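You operate a simulated robot arm through the tools that you are given. There is no shell and no other tool.

The job below is to be done with a simulated robot arm. You get a single attempt, and the scene is never put back.

TASK
Clean the glue smear off the turntable and set its carton back in the middle.
Fine: park the film arm and stand the carton beside the other slim one first; the blue cloth goes back where it lay. Set down upright: slim carton. What is to be rubbed or washed off counts as gone when no trace of it is left.

It is judged by the outcome, as a careful person would: the job done as asked, and still so three seconds after it is handed in. It fails if anything else is knocked over, pushed out of place, dropped, spilled or broken. Flat cloth is picked up by pressing the open fingertips on it (5 to 10 N) and closing them slowly along it; thin cloth reads only 2 to 8 mm in the jaws.

THE ROBOT
A 6-joint arm with a three-finger gripper, fixed in place. Base frame: the origin is at the foot of the arm, x ahead of it, y to its left, z up; the work surface is at about z = 880. Lengths are in mm, angles in degrees, forces in N, time in s.
Its first joint turns from -166.0 to 166.0 degrees. Payload 4.89 kg.
The tool frame sits at the grasp point between the pads (the TCP): z along the fingers, y along the line on which they close. The tips reach 30 mm beyond it. Largest opening 164 mm; the body of the gripper starts 125 mm behind the TCP.
Orientation is that of the tool frame in the base frame, as [roll, pitch, yaw] about the fixed x, y, z axes, in that order (R = Rz(yaw) Ry(pitch) Rx(roll)). With the fingers straight down and closing along the base's y, the tool's x points along the base's -x, its y along +y and its z along -z.

THE INTERFACE
- The arm moves only by the tool move_arm. Its argument "commands" is a list that holds one entry, the list of rows, each a list of 6 numbers: the shift along the tool's x, y, z in m, then the turn, a rotation vector about the tool's x, y, z in degrees. In form: [[[tx, ty, tz, ax, ay, az], ...]]. A call has 1 to 20 rows; each row shifts and turns the commanded pose from where the row before left it, along the tool's axes as they then stand. "jaw" is the closure in counts, from 0 (fully open) to 255 (shut), set as the call begins (left out, the last holds). Each row takes 0.2 s and may step no farther than 50 mm and 8.6 degrees from the row before; otherwise, or with a gripper value out of range, the whole call is refused. Where a pose cannot be reached the arm comes as near as it can. A force on the tool above 90 N (or 10 N above the force at the start of the call, whichever is more), or a blocked arm, ends the call early, and 0.2 s more pass. Each finger travels about 108 mm/s and halts on what it meets, pressing with about 43 N; the grip force reading is that of the motor and also rises with nothing between the fingers. The clock runs only during rows and for 0.2 s after the last one: add rows that do not move to give the fingers time. The reply holds the time, the measured pose of the TCP, the force on the tool along the base axes, the opening and the grip force, in the units named above and with some noise, with the torque about the TCP (base axes, N m) and any sound that the robot's microphone picked up, and new pictures: "show" is both (left out), scene, wrist or none.
- Cameras (640 x 400 px; columns grow to the right, rows downward): "scene" is fixed at [220.1, 654.9, 1675.8]; the picture's right is [-0.66, -0.75, 0.00], its down [-0.48, 0.42, -0.77] and it looks along [0.58, -0.51, -0.64] (base axes); focal length 349 px, centre (320, 200). "wrist" rides on the gripper at [76, -2, -152] in the tool frame; the picture's right is [0.02, 1.00, 0.00], its down [-0.88, 0.02, -0.47] and it looks along [-0.47, 0.01, 0.88] (tool axes); focal length 247 px, centre (320, 200). There is no depth. A picture from a camera that has moved, and an enlarged one, comes with that camera's place and axes in the base frame and with its lens. The place of the scene camera against the robot may be out by one fixed shift of up to 12 mm in any direction.
- slide_trunk(by): slides the trunk up (or, below 0, down) by that many mm; the arm rides with it, the base frame stays. It gives what a move gives, with no picture.
- enlarge(camera, box): a new picture of the part [left, top, right, bottom] of that camera's present view, enlarged. It takes no simulated time.
- sign_off(): hands the job in; it is judged then, once.

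Places have to be worked out from the pictures, the camera data and where the tool is seen. Open the gripper and draw the arm clear of the work before you hand the job in, unless the task says otherwise.

The tools are called after ">>>" by a JSON object that holds its "fn" and its "kwargs". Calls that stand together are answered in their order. move_arm: Moves the arm, as the interface text tells. Its arguments: {"type":"object","properties":{"commands":{"type":"array","items":{"type":"array","items":{"type":"array","items":{"type":"number"}}}},"jaw":{"type":"number"},"show":{"type":"string","enum":["both","scene","wrist","none"]}},"required":["commands"]} The other tools are called the same way: slide_trunk (by) slides the trunk up or down; enlarge (camera, box) takes an enlarged picture of a part of a camera's view; sign_off () hands the job in.

At the start:

```text
clock: 0.0
position: [652.0, 271.5, 1391.7]
tcp_rot: [180.0, 0.0, 180.0]
wrist_force: [1.1, 1.1, 0.6]
ft_torque: [0.0, 0.0, 0.03]
width: 164.0
gripper_force: 0.0
trunk travel left (down, up): [-150.0, 240.0]
```

scene: 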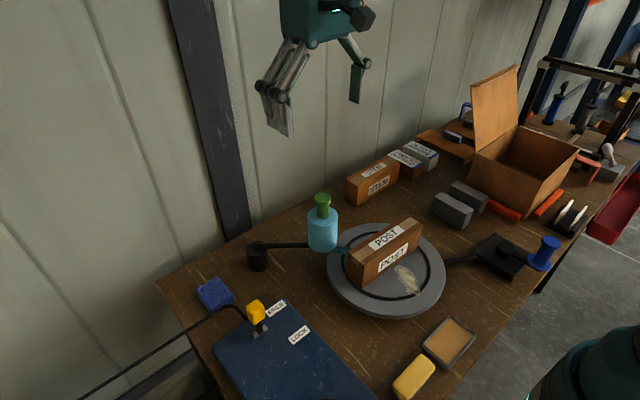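
wrist: 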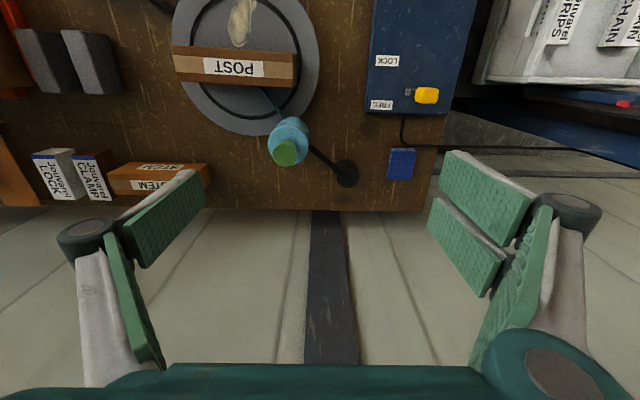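

The pictures show a turntable with the "POST" carton on it and a glue smear, a film arm (blue roller with green knob on a pivoting arm), a lock lever, and a folded blue cloth. I enlarge both views to study details before moving.

>>> {"fn": "enlarge", "kwargs": {"camera": "scene", "box": [140, 140, 460, 340]}}

>>> {"fn": "enlarge", "kwargs": {"camera": "scene", "box": [160, 240, 480, 400]}}

>>> {"fn": "enlarge", "kwargs": {"camera": "wrist", "box": [140, 0, 460, 200]}}

>>> {"fn": "enlarge", "kwargs": {"camera": "scene", "box": [320, 60, 640, 280]}}

```text
2.00 times, centred on (300, 240) of scene
camera zoom: at [220.1, 654.9, 1675.8], right [-0.66, -0.75, 0.0], down [-0.48, 0.42, -0.77], along [0.58, -0.51, -0.64], focal length 699 px, centre (360, 120)
```

zoom: 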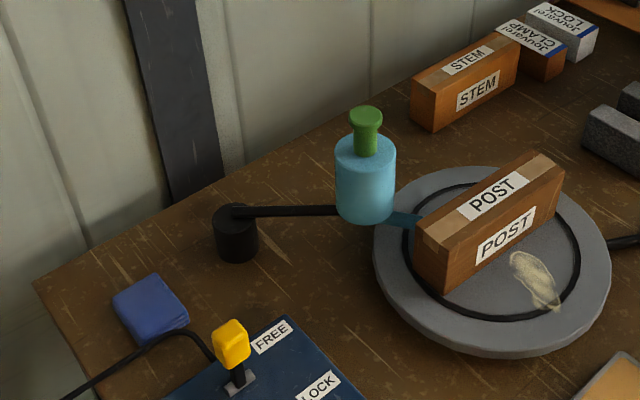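

```text
2.00 times, centred on (320, 320) of scene
camera zoom: at [220.1, 654.9, 1675.8], right [-0.66, -0.75, 0.0], down [-0.48, 0.42, -0.77], along [0.58, -0.51, -0.64], focal length 699 px, centre (320, -40)
```

zoom: 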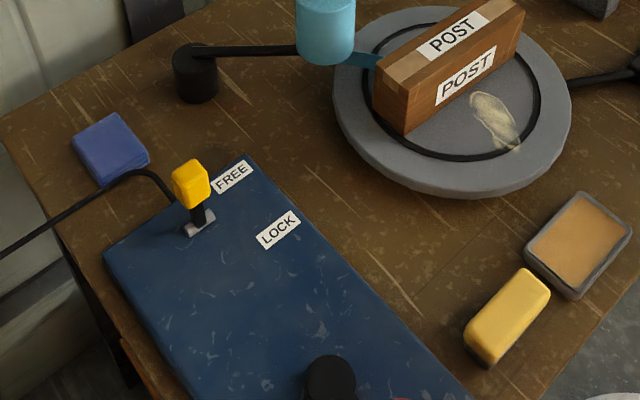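

```text
2.00 times, centred on (300, 100) of wrist
camera zoom: at [575.7, 269.5, 1543.1], right [-0.02, 1.0, 0.0], down [0.88, 0.02, 0.47], along [0.47, 0.01, -0.88], focal length 494 px, centre (360, 400)
```

zoom: 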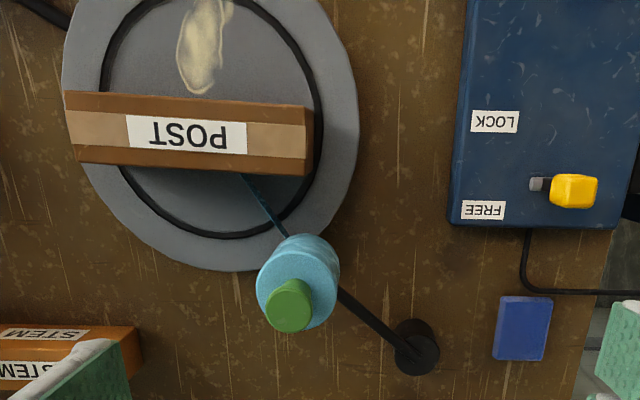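

```text
1.82 times, centred on (480, 170) of scene
camera zoom: at [220.1, 654.9, 1675.8], right [-0.66, -0.75, 0.0], down [-0.48, 0.42, -0.77], along [0.58, -0.51, -0.64], focal length 635 px, centre (29, 254)
```

zoom: 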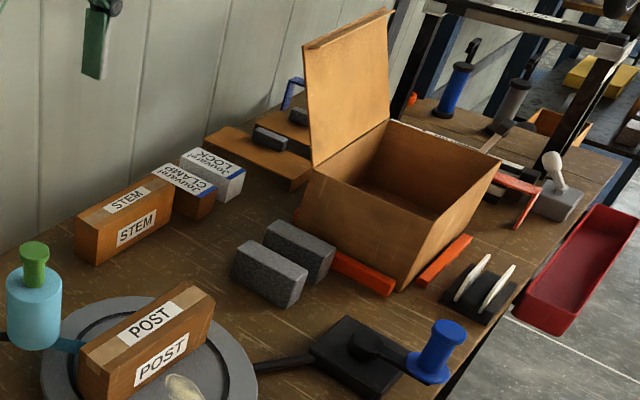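

The near part of the bench (small x) is cut off in the wrist view, so I draw the tool back about 200 mm toward the base at the same height to look at the whole bench from above.

>>> {"fn": "move_arm", "kwargs": {"commands": [[[0.04, 0, 0, 0, 0, 0], [0.04, 0, 0, 0, 0, 0], [0.04, 0, 0, 0, 0, 0], [0.04, 0, 0, 0, 0, 0], [0.04, 0, 0, 0, 0, 0], [0, 0, 0, 0, 0, 0]]], "show": "both"}}

```text
clock: 1.4
position: [451.7, 270.4, 1390.8]
tcp_rot: [-180.0, -0.1, -179.9]
wrist_force: [-0.7, -1.1, -0.4]
ft_torque: [0.07, -0.12, 0.0]
width: 163.9
gripper_force: 0.2
trunk travel left (down, up): [-150.0, 240.0]
camera wrist: at [374.8, 268.3, 1542.5], right [-0.02, 1.0, 0.0], down [0.88, 0.02, 0.47], along [0.47, 0.01, -0.88], focal length 247 px, centre (320, 200)
```

scene: 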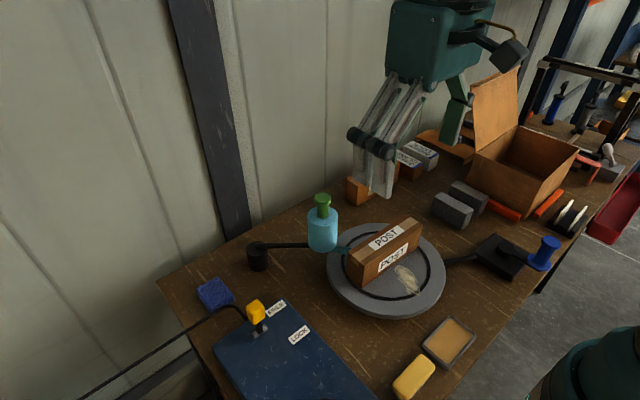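
wrist: 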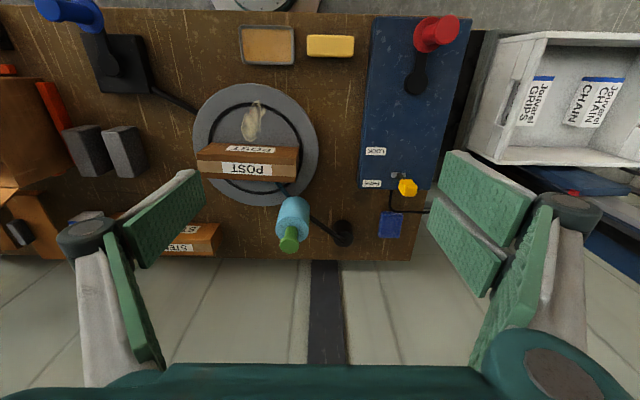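

Now the whole bench is visible. I enlarge several parts of this view for detail.

>>> {"fn": "enlarge", "kwargs": {"camera": "wrist", "box": [160, 70, 360, 270]}}

>>> {"fn": "enlarge", "kwargs": {"camera": "wrist", "box": [330, 0, 490, 250]}}

>>> {"fn": "enlarge", "kwargs": {"camera": "wrist", "box": [0, 0, 220, 140]}}

>>> {"fn": "enlarge", "kwargs": {"camera": "scene", "box": [370, 220, 570, 400]}}

>>> {"fn": "enlarge", "kwargs": {"camera": "scene", "box": [290, 170, 450, 320]}}

```text
2.00 times, centred on (260, 170) of wrist
camera zoom: at [374.8, 268.3, 1542.5], right [-0.02, 1.0, 0.0], down [0.88, 0.02, 0.47], along [0.47, 0.01, -0.88], focal length 494 px, centre (440, 260)
```

zoom: 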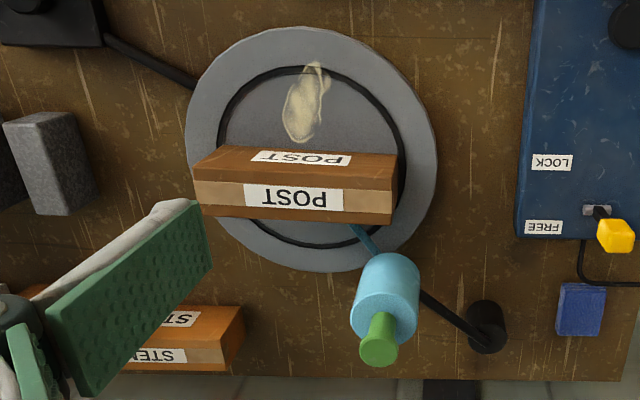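

```text
1.60 times, centred on (410, 125) of wrist
camera zoom: at [374.8, 268.3, 1542.5], right [-0.02, 1.0, 0.0], down [0.88, 0.02, 0.47], along [0.47, 0.01, -0.88], focal length 395 px, centre (176, 320)
```

zoom: 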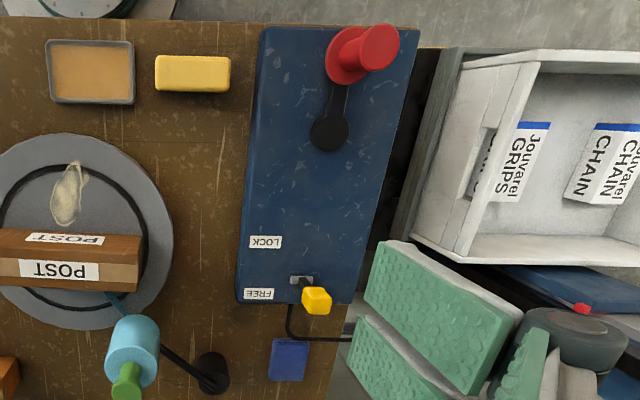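

```text
2.86 times, centred on (110, 70) of wrist
camera zoom: at [374.8, 268.3, 1542.5], right [-0.02, 1.0, 0.0], down [0.88, 0.02, 0.47], along [0.47, 0.01, -0.88], focal length 706 px, centre (920, 571)
```

zoom: 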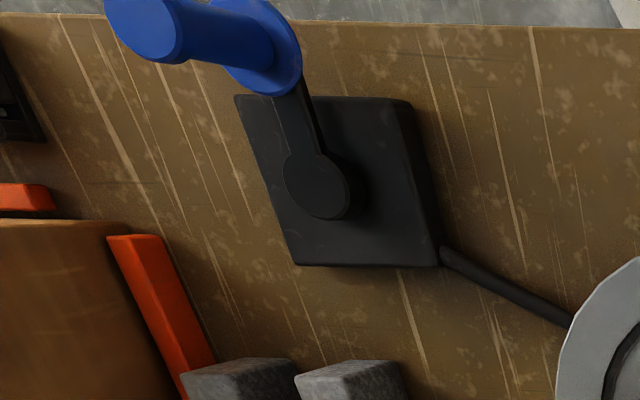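

```text
2.22 times, centred on (470, 310) of scene
camera zoom: at [220.1, 654.9, 1675.8], right [-0.66, -0.75, 0.0], down [-0.48, 0.42, -0.77], along [0.58, -0.51, -0.64], focal length 776 px, centre (-13, -44)
```

zoom: 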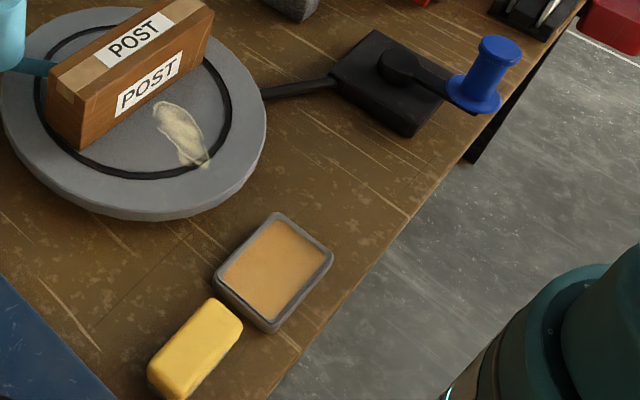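

```text
2.67 times, centred on (370, 245) of scene
camera zoom: at [220.1, 654.9, 1675.8], right [-0.66, -0.75, 0.0], down [-0.48, 0.42, -0.77], along [0.58, -0.51, -0.64], focal length 932 px, centre (187, 80)
```

zoom: 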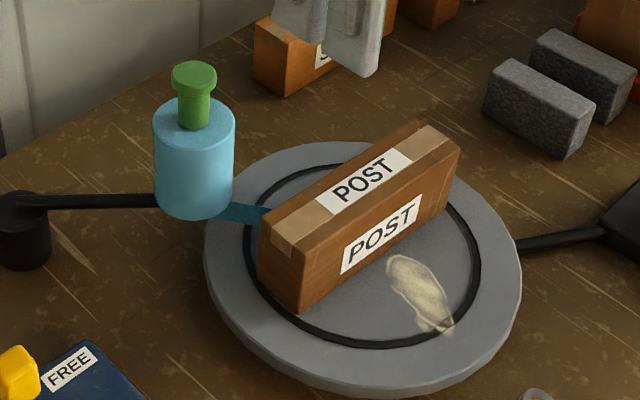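

The layout is clear: turntable centre near (565, 100), film-arm post near (822, 353), roll with green knob near (720, 207), FREE/LOCK lever on the blue box near its FREE end. I lower the camera over the turntable for a closer, more accurate look (tips stay at z≈1220, above the knob at ~1115).

>>> {"fn": "move_arm", "kwargs": {"commands": [[[-0.015, -0.0267, 0.0235, 0, 0, 0], [-0.015, -0.0267, 0.0235, 0, 0, 0], [-0.015, -0.0267, 0.0235, 0, 0, 0], [-0.015, -0.0267, 0.0235, 0, 0, 0], [-0.015, -0.0267, 0.0235, 0, 0, 0], [-0.015, -0.0267, 0.0235, 0, 0, 0], [0, 0, 0, 0, 0, 0]]], "show": "wrist"}}

```text
clock: 3.0
position: [541.5, 111.0, 1249.8]
tcp_rot: [180.0, 0.0, 180.0]
wrist_force: [-1.0, -0.2, 0.0]
ft_torque: [-0.02, 0.07, -0.01]
width: 164.0
gripper_force: 0.0
trunk travel left (down, up): [-150.0, 240.0]
camera wrist: at [464.1, 108.7, 1401.3], right [-0.02, 1.0, 0.0], down [0.88, 0.02, 0.47], along [0.47, 0.01, -0.88], focal length 247 px, centre (320, 200)
```

wrist: 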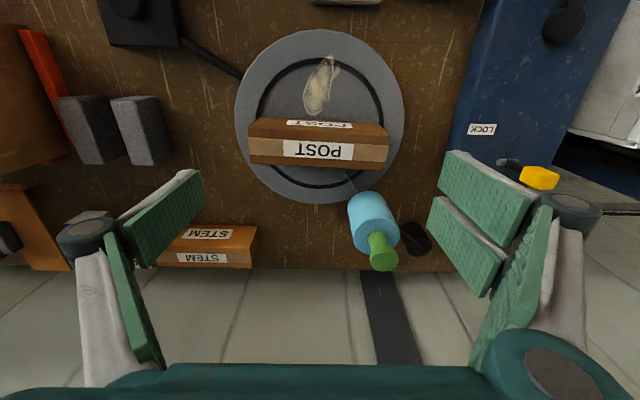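

>>> {"fn": "enlarge", "kwargs": {"camera": "wrist", "box": [220, 20, 440, 160]}}

>>> {"fn": "enlarge", "kwargs": {"camera": "wrist", "box": [230, 140, 450, 280]}}

>>> {"fn": "enlarge", "kwargs": {"camera": "wrist", "box": [60, 140, 300, 290]}}

```text
2.86 times, centred on (330, 90) of wrist
camera zoom: at [464.1, 108.7, 1401.3], right [-0.02, 1.0, 0.0], down [0.88, 0.02, 0.47], along [0.47, 0.01, -0.88], focal length 706 px, centre (291, 514)
```

zoom: 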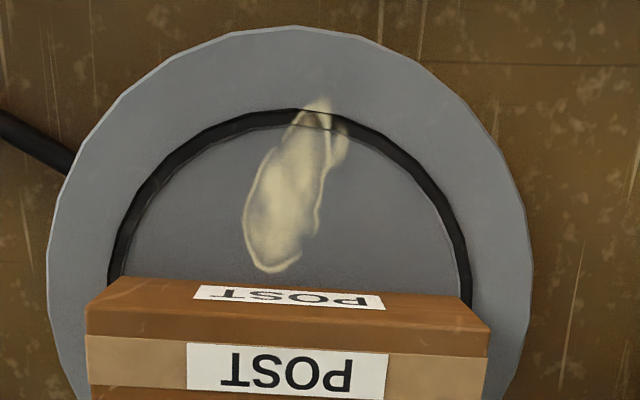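

```text
2.86 times, centred on (340, 210) of wrist
camera zoom: at [464.1, 108.7, 1401.3], right [-0.02, 1.0, 0.0], down [0.88, 0.02, 0.47], along [0.47, 0.01, -0.88], focal length 706 px, centre (263, 171)
```

zoom: 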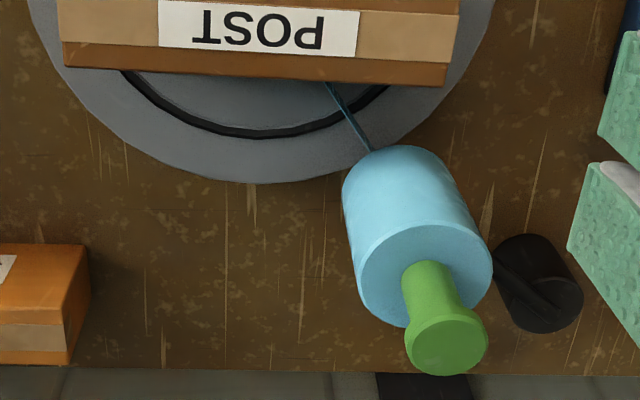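

```text
2.67 times, centred on (180, 215) of wrist
camera zoom: at [464.1, 108.7, 1401.3], right [-0.02, 1.0, 0.0], down [0.88, 0.02, 0.47], along [0.47, 0.01, -0.88], focal length 659 px, centre (693, 160)
```

zoom: 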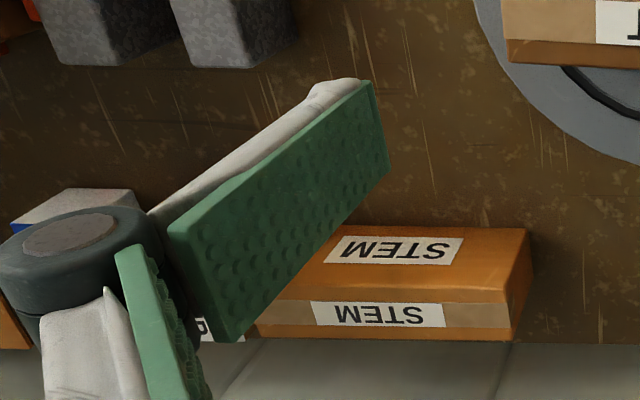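

I enlarge the carton further so its edges and height can be measured properly.

>>> {"fn": "enlarge", "kwargs": {"camera": "wrist", "box": [236, 100, 406, 210]}}

>>> {"fn": "enlarge", "kwargs": {"camera": "scene", "box": [330, 205, 450, 320]}}

```text
3.64 times, centred on (321, 155) of wrist
camera zoom: at [464.1, 108.7, 1401.3], right [-0.02, 1.0, 0.0], down [0.88, 0.02, 0.47], along [0.47, 0.01, -0.88], focal length 898 px, centre (316, 364)
```

zoom: 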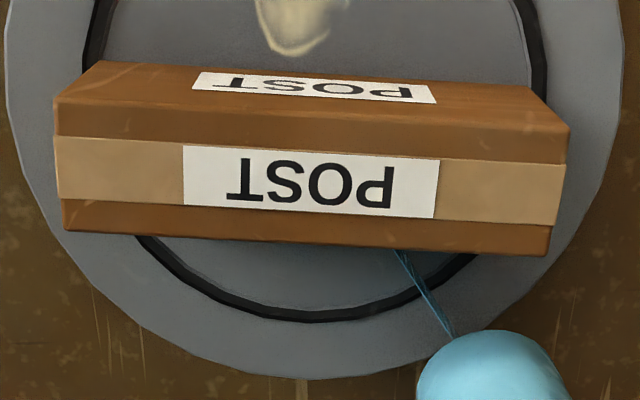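

```text
3.48 times, centred on (390, 262) of scene
camera zoom: at [220.1, 654.9, 1675.8], right [-0.66, -0.75, 0.0], down [-0.48, 0.42, -0.77], along [0.58, -0.51, -0.64], focal length 1215 px, centre (76, -17)
```

zoom: 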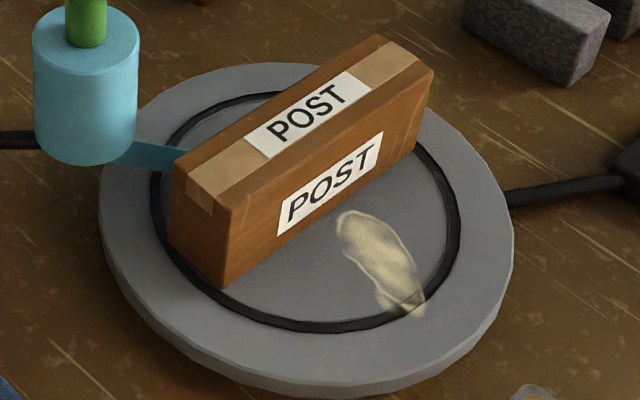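

The geometry resolves consistently: POST carton is about 225 × 58 × 101 mm, centred near (582, 109) with its long side along y; turntable centre ≈ (574, 106), R ≈ 166; smear spans x 440–546, y 78–147; green knob top ≈ (713, 208, 1120). I go over the knob with the jaws partly closed and check alignment before descending.

>>> {"fn": "move_arm", "kwargs": {"commands": [[[-0.043, 0.0243, 0, 0, 0, 0], [-0.043, 0.0243, 0, 0, 0, 0], [-0.043, 0.0243, 0, 0, 0, 0], [-0.043, 0.0243, 0, 0, 0, 0], [0, 0, 0, 0, 0, 0]]], "jaw": 115, "show": "both"}}

```text
clock: 4.2
position: [716.3, 208.9, 1249.8]
tcp_rot: [-179.9, 0.1, 179.9]
wrist_force: [1.2, -0.1, 0.1]
ft_torque: [-0.05, 0.15, 0.03]
width: 89.8
gripper_force: 0.1
trunk travel left (down, up): [-150.0, 240.0]
camera wrist: at [639.8, 207.7, 1401.4], right [-0.02, 1.0, 0.0], down [0.88, 0.02, 0.47], along [0.47, 0.01, -0.88], focal length 247 px, centre (320, 200)
```

scene: 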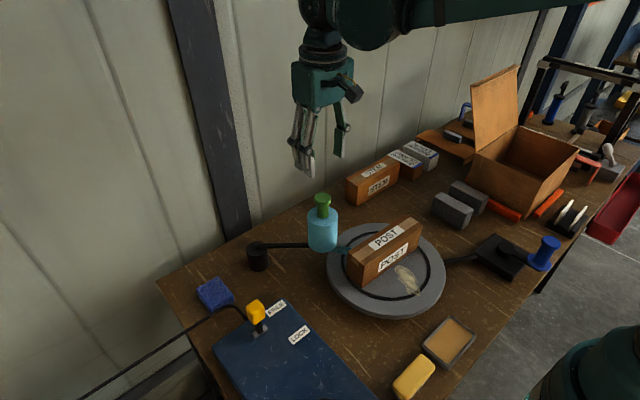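
wrist: 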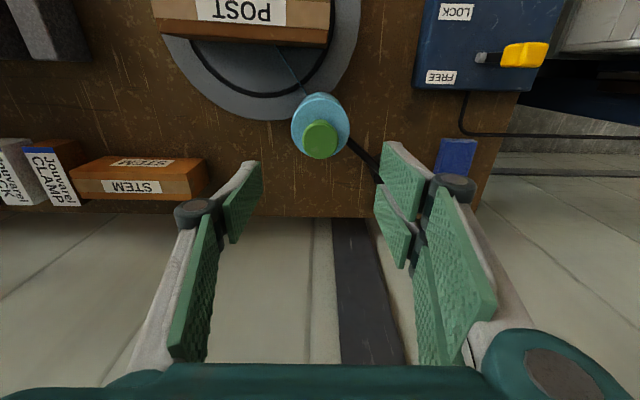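

The knob sits right under the gripper at about (711, 209). I enlarge to refine the knob and pivot positions before descending.

>>> {"fn": "enlarge", "kwargs": {"camera": "wrist", "box": [250, 60, 410, 200]}}

>>> {"fn": "enlarge", "kwargs": {"camera": "wrist", "box": [380, 0, 580, 190]}}

>>> {"fn": "enlarge", "kwargs": {"camera": "wrist", "box": [0, 110, 240, 230]}}

```text
2.86 times, centred on (330, 130) of wrist
camera zoom: at [639.8, 207.7, 1401.4], right [-0.02, 1.0, 0.0], down [0.88, 0.02, 0.47], along [0.47, 0.01, -0.88], focal length 706 px, centre (291, 400)
```

zoom: 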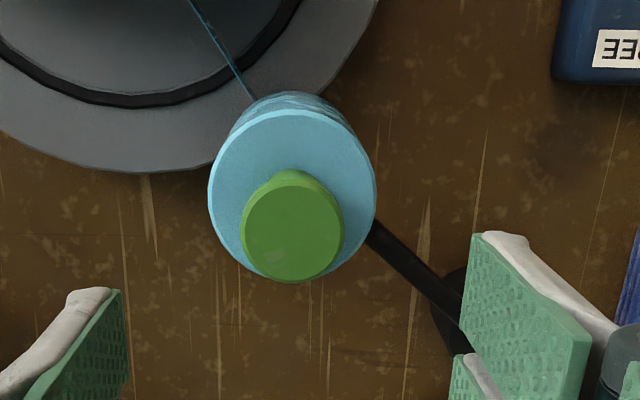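

```text
2.11 times, centred on (480, 95) of wrist
camera zoom: at [639.8, 207.7, 1401.4], right [-0.02, 1.0, 0.0], down [0.88, 0.02, 0.47], along [0.47, 0.01, -0.88], focal length 520 px, centre (-17, 421)
```

zoom: 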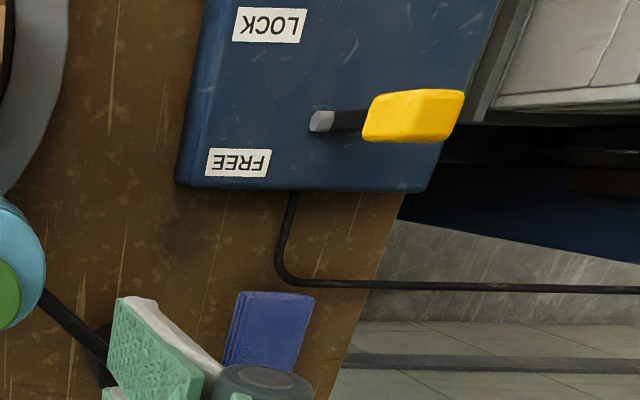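

```text
2.67 times, centred on (120, 170) of wrist
camera zoom: at [639.8, 207.7, 1401.4], right [-0.02, 1.0, 0.0], down [0.88, 0.02, 0.47], along [0.47, 0.01, -0.88], focal length 659 px, centre (853, 280)
```

zoom: 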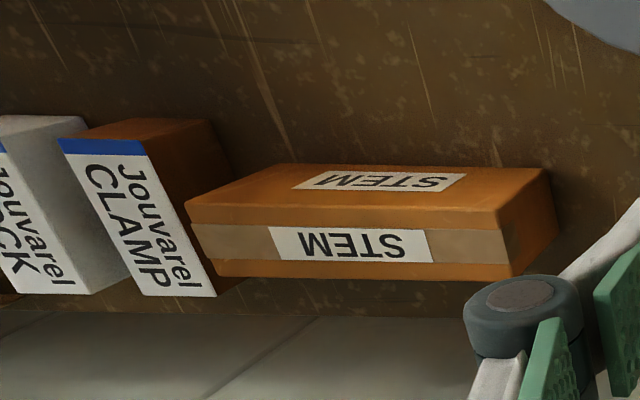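

Knob axis refined to about (714, 209), cap ≈ 41 mm, and the pivot stays at ≈ (822, 350). I descend so the fingertips reach about z 1067, just above the roll top (~1058), without closing yet.

>>> {"fn": "move_arm", "kwargs": {"commands": [[[0.0006, 0, 0.039, 0, 0, 0], [0.0006, 0, 0.039, 0, 0, 0], [0.0006, 0, 0.039, 0, 0, 0], [0.0005, 0, 0.034, 0, 0, 0], [0, 0, 0, 0, 0, 0]]], "jaw": 115, "show": "both"}}

```text
clock: 5.4
position: [713.6, 211.1, 1099.1]
tcp_rot: [-180.0, 0.1, -180.0]
wrist_force: [0.4, 0.7, -0.1]
ft_torque: [-0.04, 0.06, 0.01]
width: 89.9
gripper_force: 0.0
trunk travel left (down, up): [-150.0, 240.0]
camera wrist: at [637.4, 209.1, 1250.4], right [-0.02, 1.0, 0.0], down [0.88, 0.02, 0.47], along [0.47, 0.01, -0.88], focal length 247 px, centre (320, 200)
```

scene: 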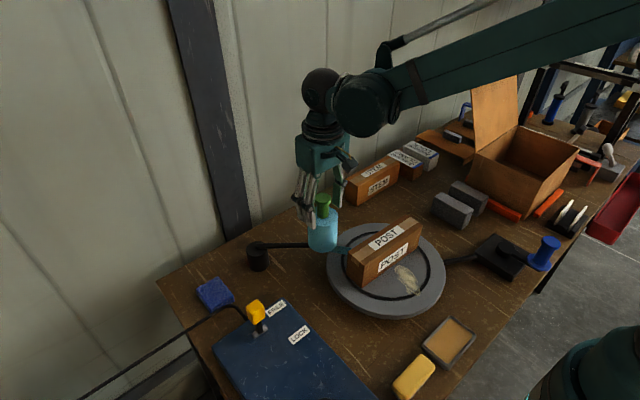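
wrist: 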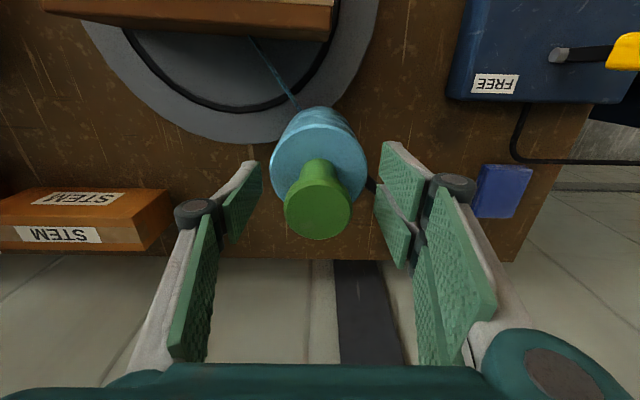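

The knob is centred between the fingers (cap at z≈1118, TCP at 1099). I close the jaws on it.

>>> {"fn": "move_arm", "kwargs": {"commands": [[[0, 0, 0, 0, 0, 0], [0, 0, 0, 0, 0, 0], [0, 0, 0, 0, 0, 0], [0, 0, 0, 0, 0, 0]]], "jaw": 230, "show": "wrist"}}

```text
clock: 6.4
position: [712.9, 210.2, 1099.4]
tcp_rot: [-180.0, -0.1, -180.0]
wrist_force: [-0.9, -15.6, -9.2]
ft_torque: [0.15, -0.25, -0.1]
width: 38.1
gripper_force: 45.0
trunk travel left (down, up): [-150.0, 240.0]
camera wrist: at [637.2, 208.1, 1250.6], right [-0.02, 1.0, 0.0], down [0.88, 0.02, 0.47], along [0.47, 0.01, -0.88], focal length 247 px, centre (320, 200)
```

wrist: 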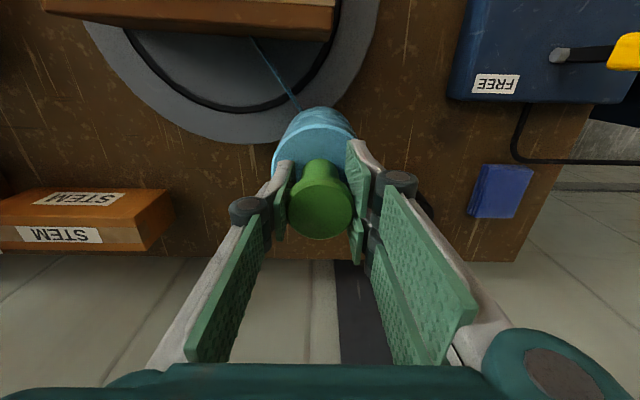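

The knob is held (width 38 mm, 45 N). I start swinging the film arm counter-clockwise about its post, away from the turntable, with a small trial arc of 8° to feel the resistance.

>>> {"fn": "move_arm", "kwargs": {"commands": [[[-0.01007, -0.00726, 0, 0, 0, -4], [-0.01007, -0.00726, 0, 0, 0, -4], [0, 0, 0, 0, 0, 0]]], "jaw": 230, "show": "both"}}

```text
clock: 7.2
position: [735.1, 197.3, 1098.6]
tcp_rot: [180.0, 0.1, -171.9]
wrist_force: [7.5, 11.1, 2.6]
ft_torque: [0.15, 0.19, -0.01]
width: 37.5
gripper_force: 45.0
trunk travel left (down, up): [-150.0, 240.0]
camera wrist: at [658.2, 183.4, 1250.8], right [-0.16, 0.99, 0.0], down [0.87, 0.14, 0.47], along [0.47, 0.08, -0.88], focal length 247 px, centre (320, 200)
```

scene: 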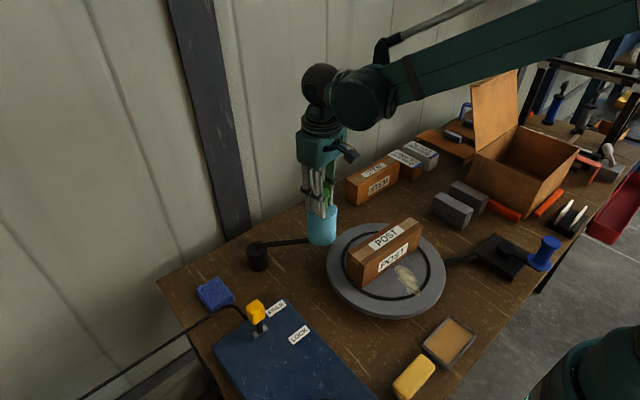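
wrist: 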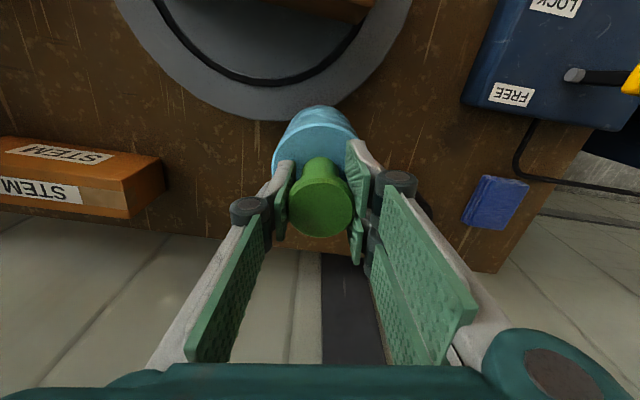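

The arm swings freely with little force and the film strip is gone. I continue along the arc another 24°.

>>> {"fn": "move_arm", "kwargs": {"commands": [[[-0.01007, -0.00726, 0, 0, 0, -4], [-0.01007, -0.00726, 0, 0, 0, -4], [-0.01007, -0.00726, 0, 0, 0, -4], [-0.01007, -0.00726, 0, 0, 0, -4], [-0.01007, -0.00726, 0, 0, 0, -4], [-0.01007, -0.00726, 0, 0, 0, -4], [0, 0, 0, 0, 0, 0]]], "jaw": 230, "show": "both"}}

```text
clock: 8.8
position: [802.8, 169.3, 1098.2]
tcp_rot: [180.0, 0.0, -148.0]
wrist_force: [0.3, 0.2, -2.8]
ft_torque: [-0.22, 0.42, 0.13]
width: 37.7
gripper_force: 45.0
trunk travel left (down, up): [-150.0, 240.0]
camera wrist: at [738.5, 128.7, 1250.9], right [-0.55, 0.84, 0.0], down [0.74, 0.48, 0.47], along [0.4, 0.26, -0.88], focal length 247 px, centre (320, 200)
```

scene: 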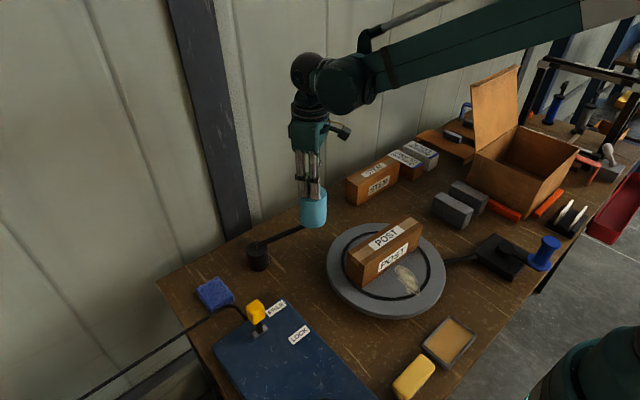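
wrist: 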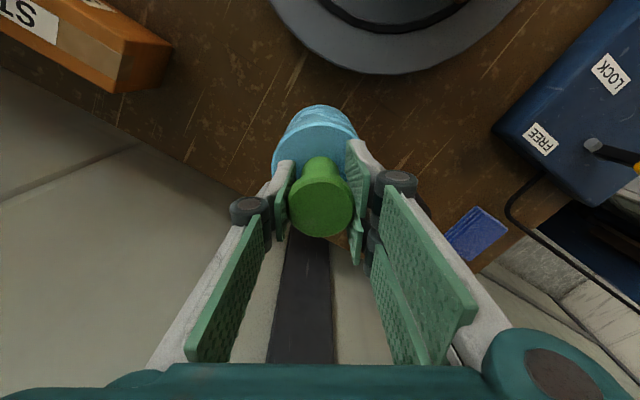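

Forces are near zero and the roll now clears the turntable by about 30 mm. I swing it another 24° so it stands well clear, watching for an end stop.

>>> {"fn": "move_arm", "kwargs": {"commands": [[[-0.01007, -0.00726, 0, 0, 0, -4], [-0.01007, -0.00726, 0, 0, 0, -4], [-0.01007, -0.00726, 0, 0, 0, -4], [-0.01007, -0.00726, 0, 0, 0, -4], [-0.01007, -0.00726, 0, 0, 0, -4], [-0.01007, -0.00726, 0, 0, 0, -4], [0, 0, 0, 0, 0, 0]]], "jaw": 230, "show": "both"}}

```text
clock: 10.2
position: [865.0, 187.8, 1102.9]
tcp_rot: [179.4, -0.1, -124.5]
wrist_force: [-65.6, 32.5, 5.0]
ft_torque: [-1.23, -0.2, -1.76]
width: 44.6
gripper_force: 36.2
trunk travel left (down, up): [-150.0, 240.0]
stopped in row 7: the force on the tool passed its limit at 97 N (the readings are from after the stop); the commanded pose is now the measured one
camera wrist: at [823.9, 122.0, 1254.3], right [-0.84, 0.55, 0.01], down [0.49, 0.73, 0.47], along [0.25, 0.4, -0.88], focal length 247 px, centre (320, 200)
```

scene: 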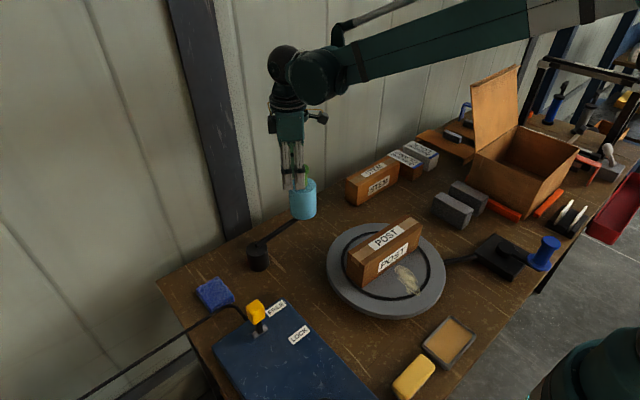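
wrist: 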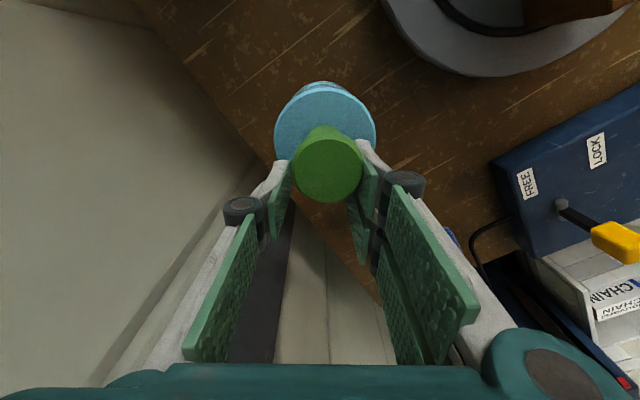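

The arm reached its end stop (knob now at about (847, 169), ~45° from where it was, roll well clear of the turntable). I let go gently and then rise.

>>> {"fn": "move_arm", "kwargs": {"commands": [[[0, 0, 0, 0, 0, 0], [0, 0, 0, 0, 0, 0], [0, 0, 0, 0, 0, 0]]], "jaw": 110, "show": "both"}}

```text
clock: 11.0
position: [870.2, 182.5, 1099.7]
tcp_rot: [179.6, 0.0, -124.6]
wrist_force: [-0.1, 0.1, 0.2]
ft_torque: [0.0, -0.08, 0.01]
width: 93.4
gripper_force: 0.2
trunk travel left (down, up): [-150.0, 240.0]
camera wrist: at [829.5, 117.6, 1252.1], right [-0.83, 0.55, 0.01], down [0.49, 0.73, 0.47], along [0.25, 0.4, -0.88], focal length 247 px, centre (320, 200)
```

scene: 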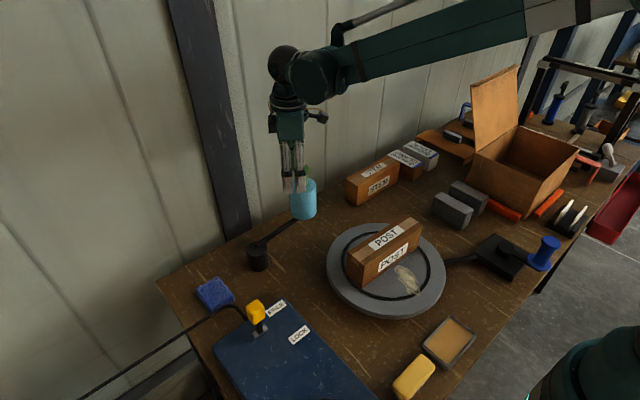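
wrist: 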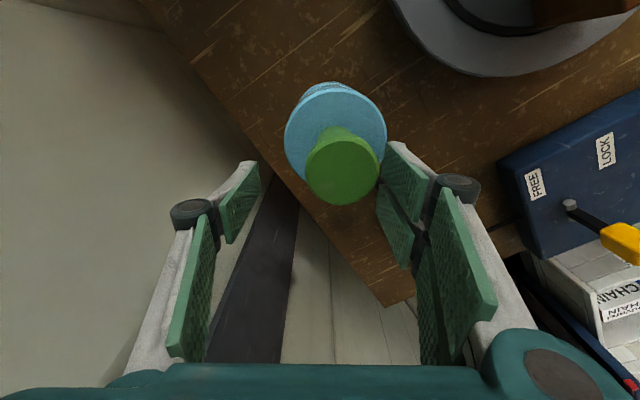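

The film arm stays parked at its stop and the tool is free. I rise 150 mm, level the tool and turn it about 33° so the jaws close across the carton's width.

>>> {"fn": "move_arm", "kwargs": {"commands": [[[0, 0, -0.05, 0, 0, 0], [0, 0, -0.05, 0, 0, 0], [0, 0, -0.05, 0, 0, 0], [0, 0, 0, 0.5, 0, -8.2], [0, 0, 0, 0, 0, -8.2], [0, 0, 0, 0, 0, -8.2], [0, 0, 0, 0, 0, -8.2], [0, 0, 0, 0, 0, 0]]], "jaw": 110, "show": "none"}}

```text
clock: 12.8
position: [871.2, 181.3, 1249.5]
tcp_rot: [179.9, 0.1, -91.8]
wrist_force: [0.1, -0.9, 0.3]
ft_torque: [0.0, -0.01, 0.0]
width: 93.4
gripper_force: 0.0
trunk travel left (down, up): [-150.0, 240.0]
```

The tool is level at yaw −91.8°, z 1250. I move over the carton (582, 109) and look.

>>> {"fn": "move_arm", "kwargs": {"commands": [[[0.0117, 0.0411, 0, 0, 0, 0], [0.0117, 0.0411, 0, 0, 0, 0], [0.0117, 0.0411, 0, 0, 0, 0], [0.0117, 0.0411, 0, 0, 0, 0], [0.0117, 0.0411, 0, 0, 0, 0], [0.0117, 0.0411, 0, 0, 0, 0], [0.0117, 0.0411, 0, 0, 0, 0], [0, 0, 0, 0, 0, 0]]], "jaw": 90, "show": "both"}}

```text
clock: 14.6
position: [580.9, 107.9, 1248.8]
tcp_rot: [-179.9, 0.0, -91.8]
wrist_force: [-2.0, 0.3, -0.5]
ft_torque: [0.02, -0.14, -0.02]
width: 106.2
gripper_force: 0.0
trunk travel left (down, up): [-150.0, 240.0]
camera wrist: at [580.7, 32.1, 1401.4], right [-1.0, 0.01, 0.0], down [0.01, 0.88, 0.47], along [0.01, 0.47, -0.88], focal length 247 px, centre (320, 200)
```

scene: 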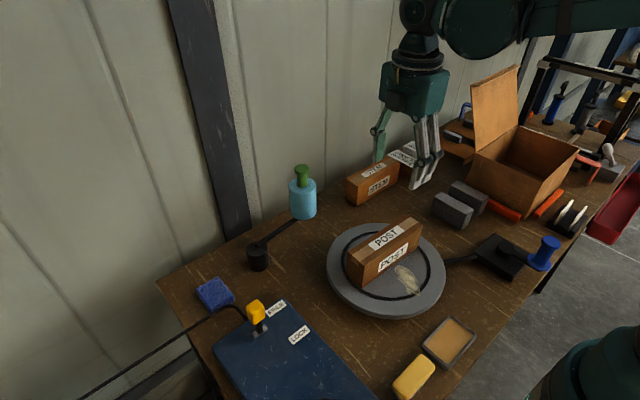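
wrist: 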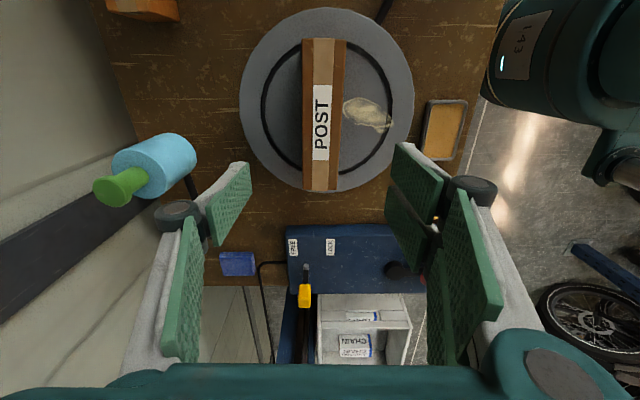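

This view looks straight down on the carton and disc. I enlarge to get the carton axis relative to the disc and to check the yaw.

>>> {"fn": "enlarge", "kwargs": {"camera": "wrist", "box": [230, 0, 430, 200]}}

>>> {"fn": "enlarge", "kwargs": {"camera": "wrist", "box": [200, 200, 440, 320]}}

```text
2.00 times, centred on (330, 100) of wrist
camera zoom: at [580.7, 32.1, 1401.4], right [-1.0, 0.01, 0.0], down [0.01, 0.88, 0.47], along [0.01, 0.47, -0.88], focal length 494 px, centre (300, 400)
```

zoom: 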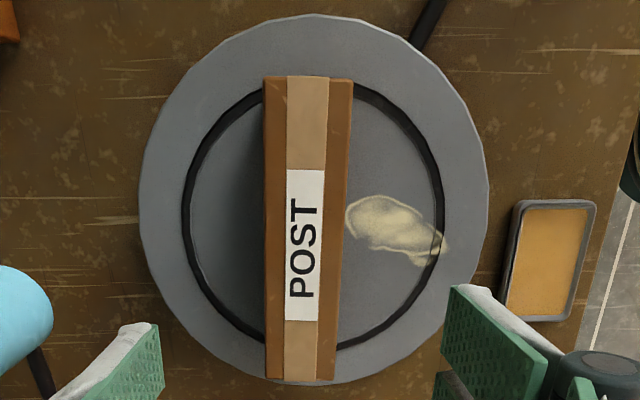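

```text
2.67 times, centred on (320, 260) of wrist
camera zoom: at [580.7, 32.1, 1401.4], right [-1.0, 0.01, 0.0], down [0.01, 0.88, 0.47], along [0.01, 0.47, -0.88], focal length 659 px, centre (320, 40)
```

zoom: 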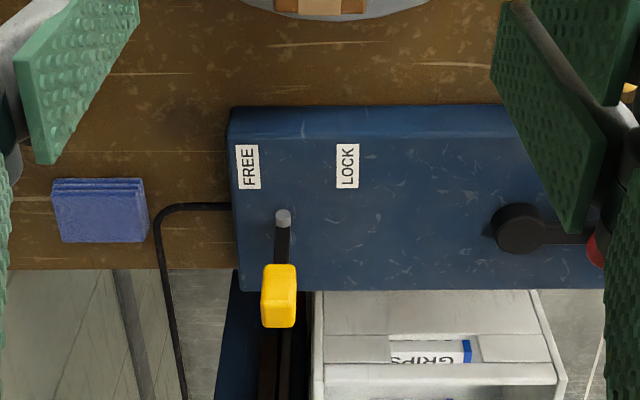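

Carton top centre comes out at (580, 110), yaw ≈ −92°, so the tool (580.9, 107.9) is aligned with ~20 mm clearance per finger. I descend to TCP z≈965 around the carton.

>>> {"fn": "move_arm", "kwargs": {"commands": [[[-0.0005, 0, 0.0475, 0, 0, 0], [-0.0005, 0, 0.0475, 0, 0, 0], [-0.0005, 0, 0.0475, 0, 0, 0], [-0.0005, 0, 0.0475, 0, 0, 0], [0, 0, 0.0475, 0, 0, 0], [0, 0, 0.0455, 0, 0, 0], [0, 0, 0, 0, 0, 0]]], "jaw": 90, "show": "both"}}

```text
clock: 16.2
position: [584.4, 110.1, 967.6]
tcp_rot: [180.0, 0.0, -91.8]
wrist_force: [0.8, -0.5, -0.4]
ft_torque: [-0.01, 0.04, 0.03]
width: 106.2
gripper_force: 0.1
trunk travel left (down, up): [-150.0, 240.0]
camera wrist: at [582.8, 32.9, 1119.1], right [-1.0, 0.01, 0.0], down [0.01, 0.88, 0.47], along [0.01, 0.47, -0.88], focal length 247 px, centre (320, 200)
```

scene: 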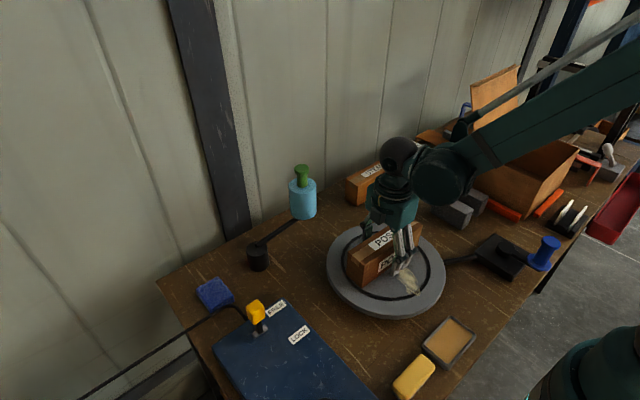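
wrist: 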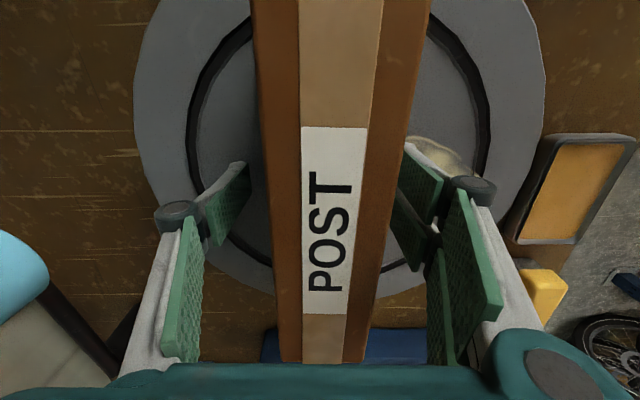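

The fingers straddle the carton; the carton sits ~5 mm toward −x of the tool, so I shift by 5 mm first, then close.

>>> {"fn": "move_arm", "kwargs": {"commands": [[[0, 0.005, 0.002, 0, 0, 0], [0, 0, 0, 0, 0, 0]]], "jaw": 90, "show": "none"}}

>>> {"fn": "move_arm", "kwargs": {"commands": [[[0, 0, 0, 0, 0, 0], [0, 0, 0, 0, 0, 0], [0, 0, 0, 0, 0, 0], [0, 0, 0, 0, 0, 0]]], "jaw": 255, "show": "wrist"}}

```text
clock: 16.8
position: [577.1, 109.7, 964.4]
tcp_rot: [180.0, 0.1, -91.7]
wrist_force: [0.1, 0.1, 0.3]
ft_torque: [0.0, 0.02, -0.03]
width: 106.1
gripper_force: 0.0
trunk travel left (down, up): [-150.0, 240.0]
```

```text
clock: 17.8
position: [578.4, 110.9, 965.8]
tcp_rot: [-179.9, 0.0, -91.8]
wrist_force: [7.0, 1.6, 6.0]
ft_torque: [0.02, -0.3, -0.08]
width: 59.5
gripper_force: 42.6
trunk travel left (down, up): [-150.0, 240.0]
camera wrist: at [577.3, 33.9, 1117.5], right [-1.0, 0.01, 0.0], down [0.01, 0.88, 0.47], along [0.01, 0.47, -0.88], focal length 247 px, centre (320, 200)
```

wrist: 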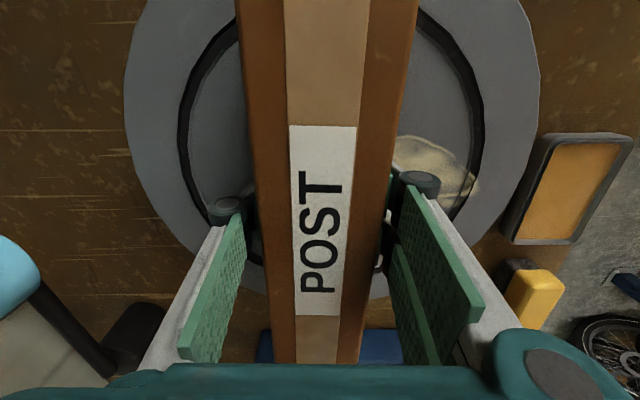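

The carton is held (59.5 mm, 43 N) with the tool at z≈965.8 while it rests on the disc, which I'll reuse on return. I lift 60 mm and check.

>>> {"fn": "move_arm", "kwargs": {"commands": [[[0, 0, -0.01, 0, 0, 0], [0, 0, -0.025, 0, 0, 0], [0, 0, -0.025, 0, 0, 0], [0, 0, 0, 0, 0, 0]]], "jaw": 255, "show": "both"}}

```text
clock: 18.8
position: [577.6, 111.2, 1025.8]
tcp_rot: [179.9, 0.0, -91.9]
wrist_force: [-0.3, 0.1, -4.0]
ft_torque: [-0.01, -0.05, 0.03]
width: 59.5
gripper_force: 43.4
trunk travel left (down, up): [-150.0, 240.0]
camera wrist: at [576.9, 34.1, 1177.5], right [-1.0, 0.01, 0.0], down [0.01, 0.88, 0.47], along [0.01, 0.47, -0.88], focal length 247 px, centre (320, 200)
```

scene: 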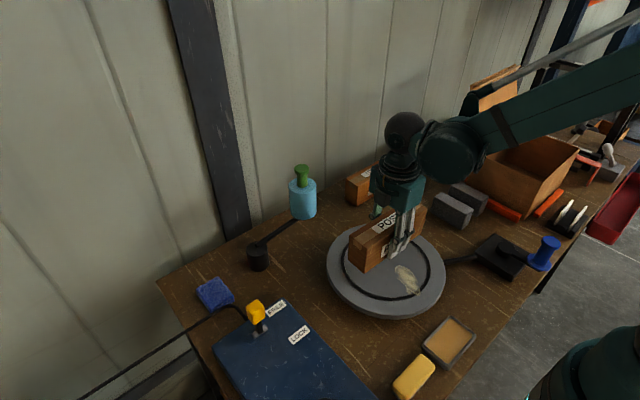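
wrist: 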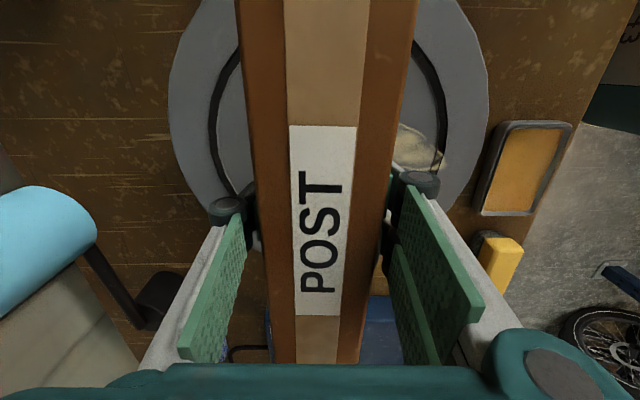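

The carton weighs about 0.4 kg and is held securely. I carry it to a spot in front of the STEM carton (which spans y −38…−256 with its near face at x≈820), aiming at centre (750, −147).

>>> {"fn": "move_arm", "kwargs": {"commands": [[[0.0316, -0.0225, 0, 0, 0, 0], [0.0316, -0.0225, 0, 0, 0, 0], [0.0316, -0.0225, 0, 0, 0, 0], [0.0316, -0.0225, 0, 0, 0, 0], [0.0316, -0.0225, 0, 0, 0, 0], [0.0316, -0.0225, 0, 0, 0, 0], [0.0316, -0.0225, 0, 0, 0, 0], [0.0316, -0.0225, 0, 0, 0, -1.8], [0, 0, 0, 0, 0, 0]]], "jaw": 255, "show": "both"}}

```text
clock: 20.8
position: [746.8, -147.5, 1024.7]
tcp_rot: [180.0, 0.0, -90.0]
wrist_force: [0.7, -0.9, -3.7]
ft_torque: [0.01, 0.08, 0.04]
width: 59.5
gripper_force: 43.3
trunk travel left (down, up): [-150.0, 240.0]
camera wrist: at [749.0, -223.7, 1176.7], right [-1.0, -0.02, 0.0], down [-0.02, 0.88, 0.47], along [-0.01, 0.47, -0.88], focal length 247 px, centre (320, 200)
```

scene: 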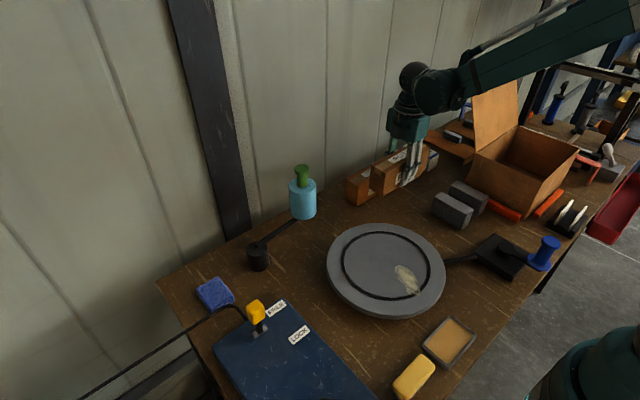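
wrist: 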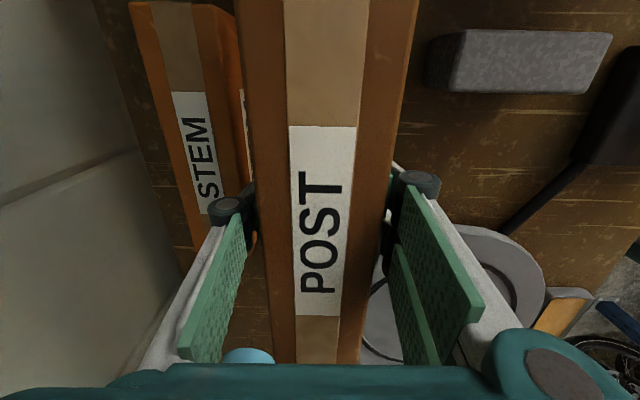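

The carton hangs in front of STEM with ~40 mm gap. I lower it to about 10 mm above the bench.

>>> {"fn": "move_arm", "kwargs": {"commands": [[[0, 0, 0.025, 0, 0, 0], [0, 0, 0.025, 0, 0, 0], [0, 0, 0.02, 0, 0, 0], [0, 0, 0.005, 0, 0, 0], [0, 0, 0, 0, 0, 0]]], "jaw": 255, "show": "scene"}}

```text
clock: 22.0
position: [748.4, -146.9, 949.7]
tcp_rot: [180.0, 0.0, -90.0]
wrist_force: [0.6, 0.0, -3.9]
ft_torque: [0.01, 0.03, -0.01]
width: 59.4
gripper_force: 43.9
trunk travel left (down, up): [-150.0, 240.0]
```

scene: 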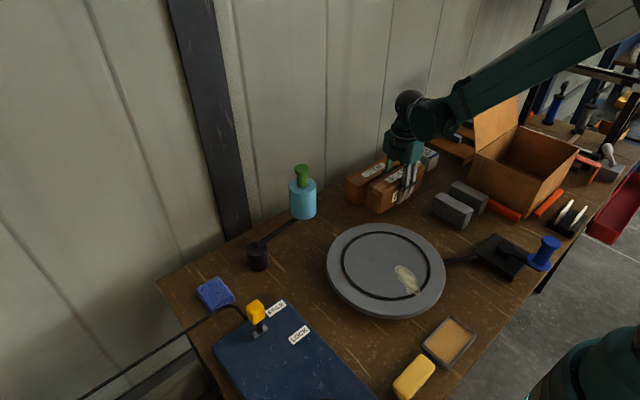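

No contact yet (force still −3.9 N = carton weight). I lower in 2 mm steps looking for touch-down.

>>> {"fn": "move_arm", "kwargs": {"commands": [[[0, 0, 0.002, 0, 0, 0], [0, 0, 0.002, 0, 0, 0], [0, 0, 0.002, 0, 0, 0], [0, 0, 0, 0, 0, 0]]], "jaw": 255, "show": "none"}}

>>> {"fn": "move_arm", "kwargs": {"commands": [[[0, 0, 0.002, 0, 0, 0], [0, 0, 0.001, 0, 0, 0], [0, 0, 0, 0, 0, 0]]], "jaw": 255, "show": "none"}}

```text
clock: 23.0
position: [748.6, -147.8, 944.7]
tcp_rot: [-179.9, 0.0, -90.0]
wrist_force: [0.1, 0.1, -4.5]
ft_torque: [0.01, 0.0, 0.0]
width: 59.3
gripper_force: 42.3
trunk travel left (down, up): [-150.0, 240.0]
```

```text
clock: 23.8
position: [748.0, -147.5, 941.0]
tcp_rot: [-180.0, 0.1, -90.0]
wrist_force: [0.5, -0.5, -3.5]
ft_torque: [-0.01, 0.02, 0.04]
width: 59.4
gripper_force: 43.2
trunk travel left (down, up): [-150.0, 240.0]
```

Still no contact at z≈941. I continue in 1 mm steps.

>>> {"fn": "move_arm", "kwargs": {"commands": [[[0, 0, 0.001, 0, 0, 0], [0, 0, 0.001, 0, 0, 0], [0, 0, 0, 0, 0, 0]]], "jaw": 255, "show": "none"}}

>>> {"fn": "move_arm", "kwargs": {"commands": [[[0, 0, 0.001, 0, 0, 0], [0, 0, 0.001, 0, 0, 0], [0, 0, 0, 0, 0, 0]]], "jaw": 255, "show": "none"}}

```text
clock: 24.6
position: [747.8, -147.6, 938.7]
tcp_rot: [180.0, 0.1, -90.0]
wrist_force: [1.0, 0.1, -4.6]
ft_torque: [-0.01, -0.05, -0.03]
width: 59.6
gripper_force: 43.3
trunk travel left (down, up): [-150.0, 240.0]
```

```text
clock: 25.4
position: [748.4, -146.6, 936.9]
tcp_rot: [179.9, 0.0, -90.1]
wrist_force: [-0.2, 0.0, -4.7]
ft_torque: [0.01, 0.0, 0.02]
width: 59.4
gripper_force: 43.1
trunk travel left (down, up): [-150.0, 240.0]
```

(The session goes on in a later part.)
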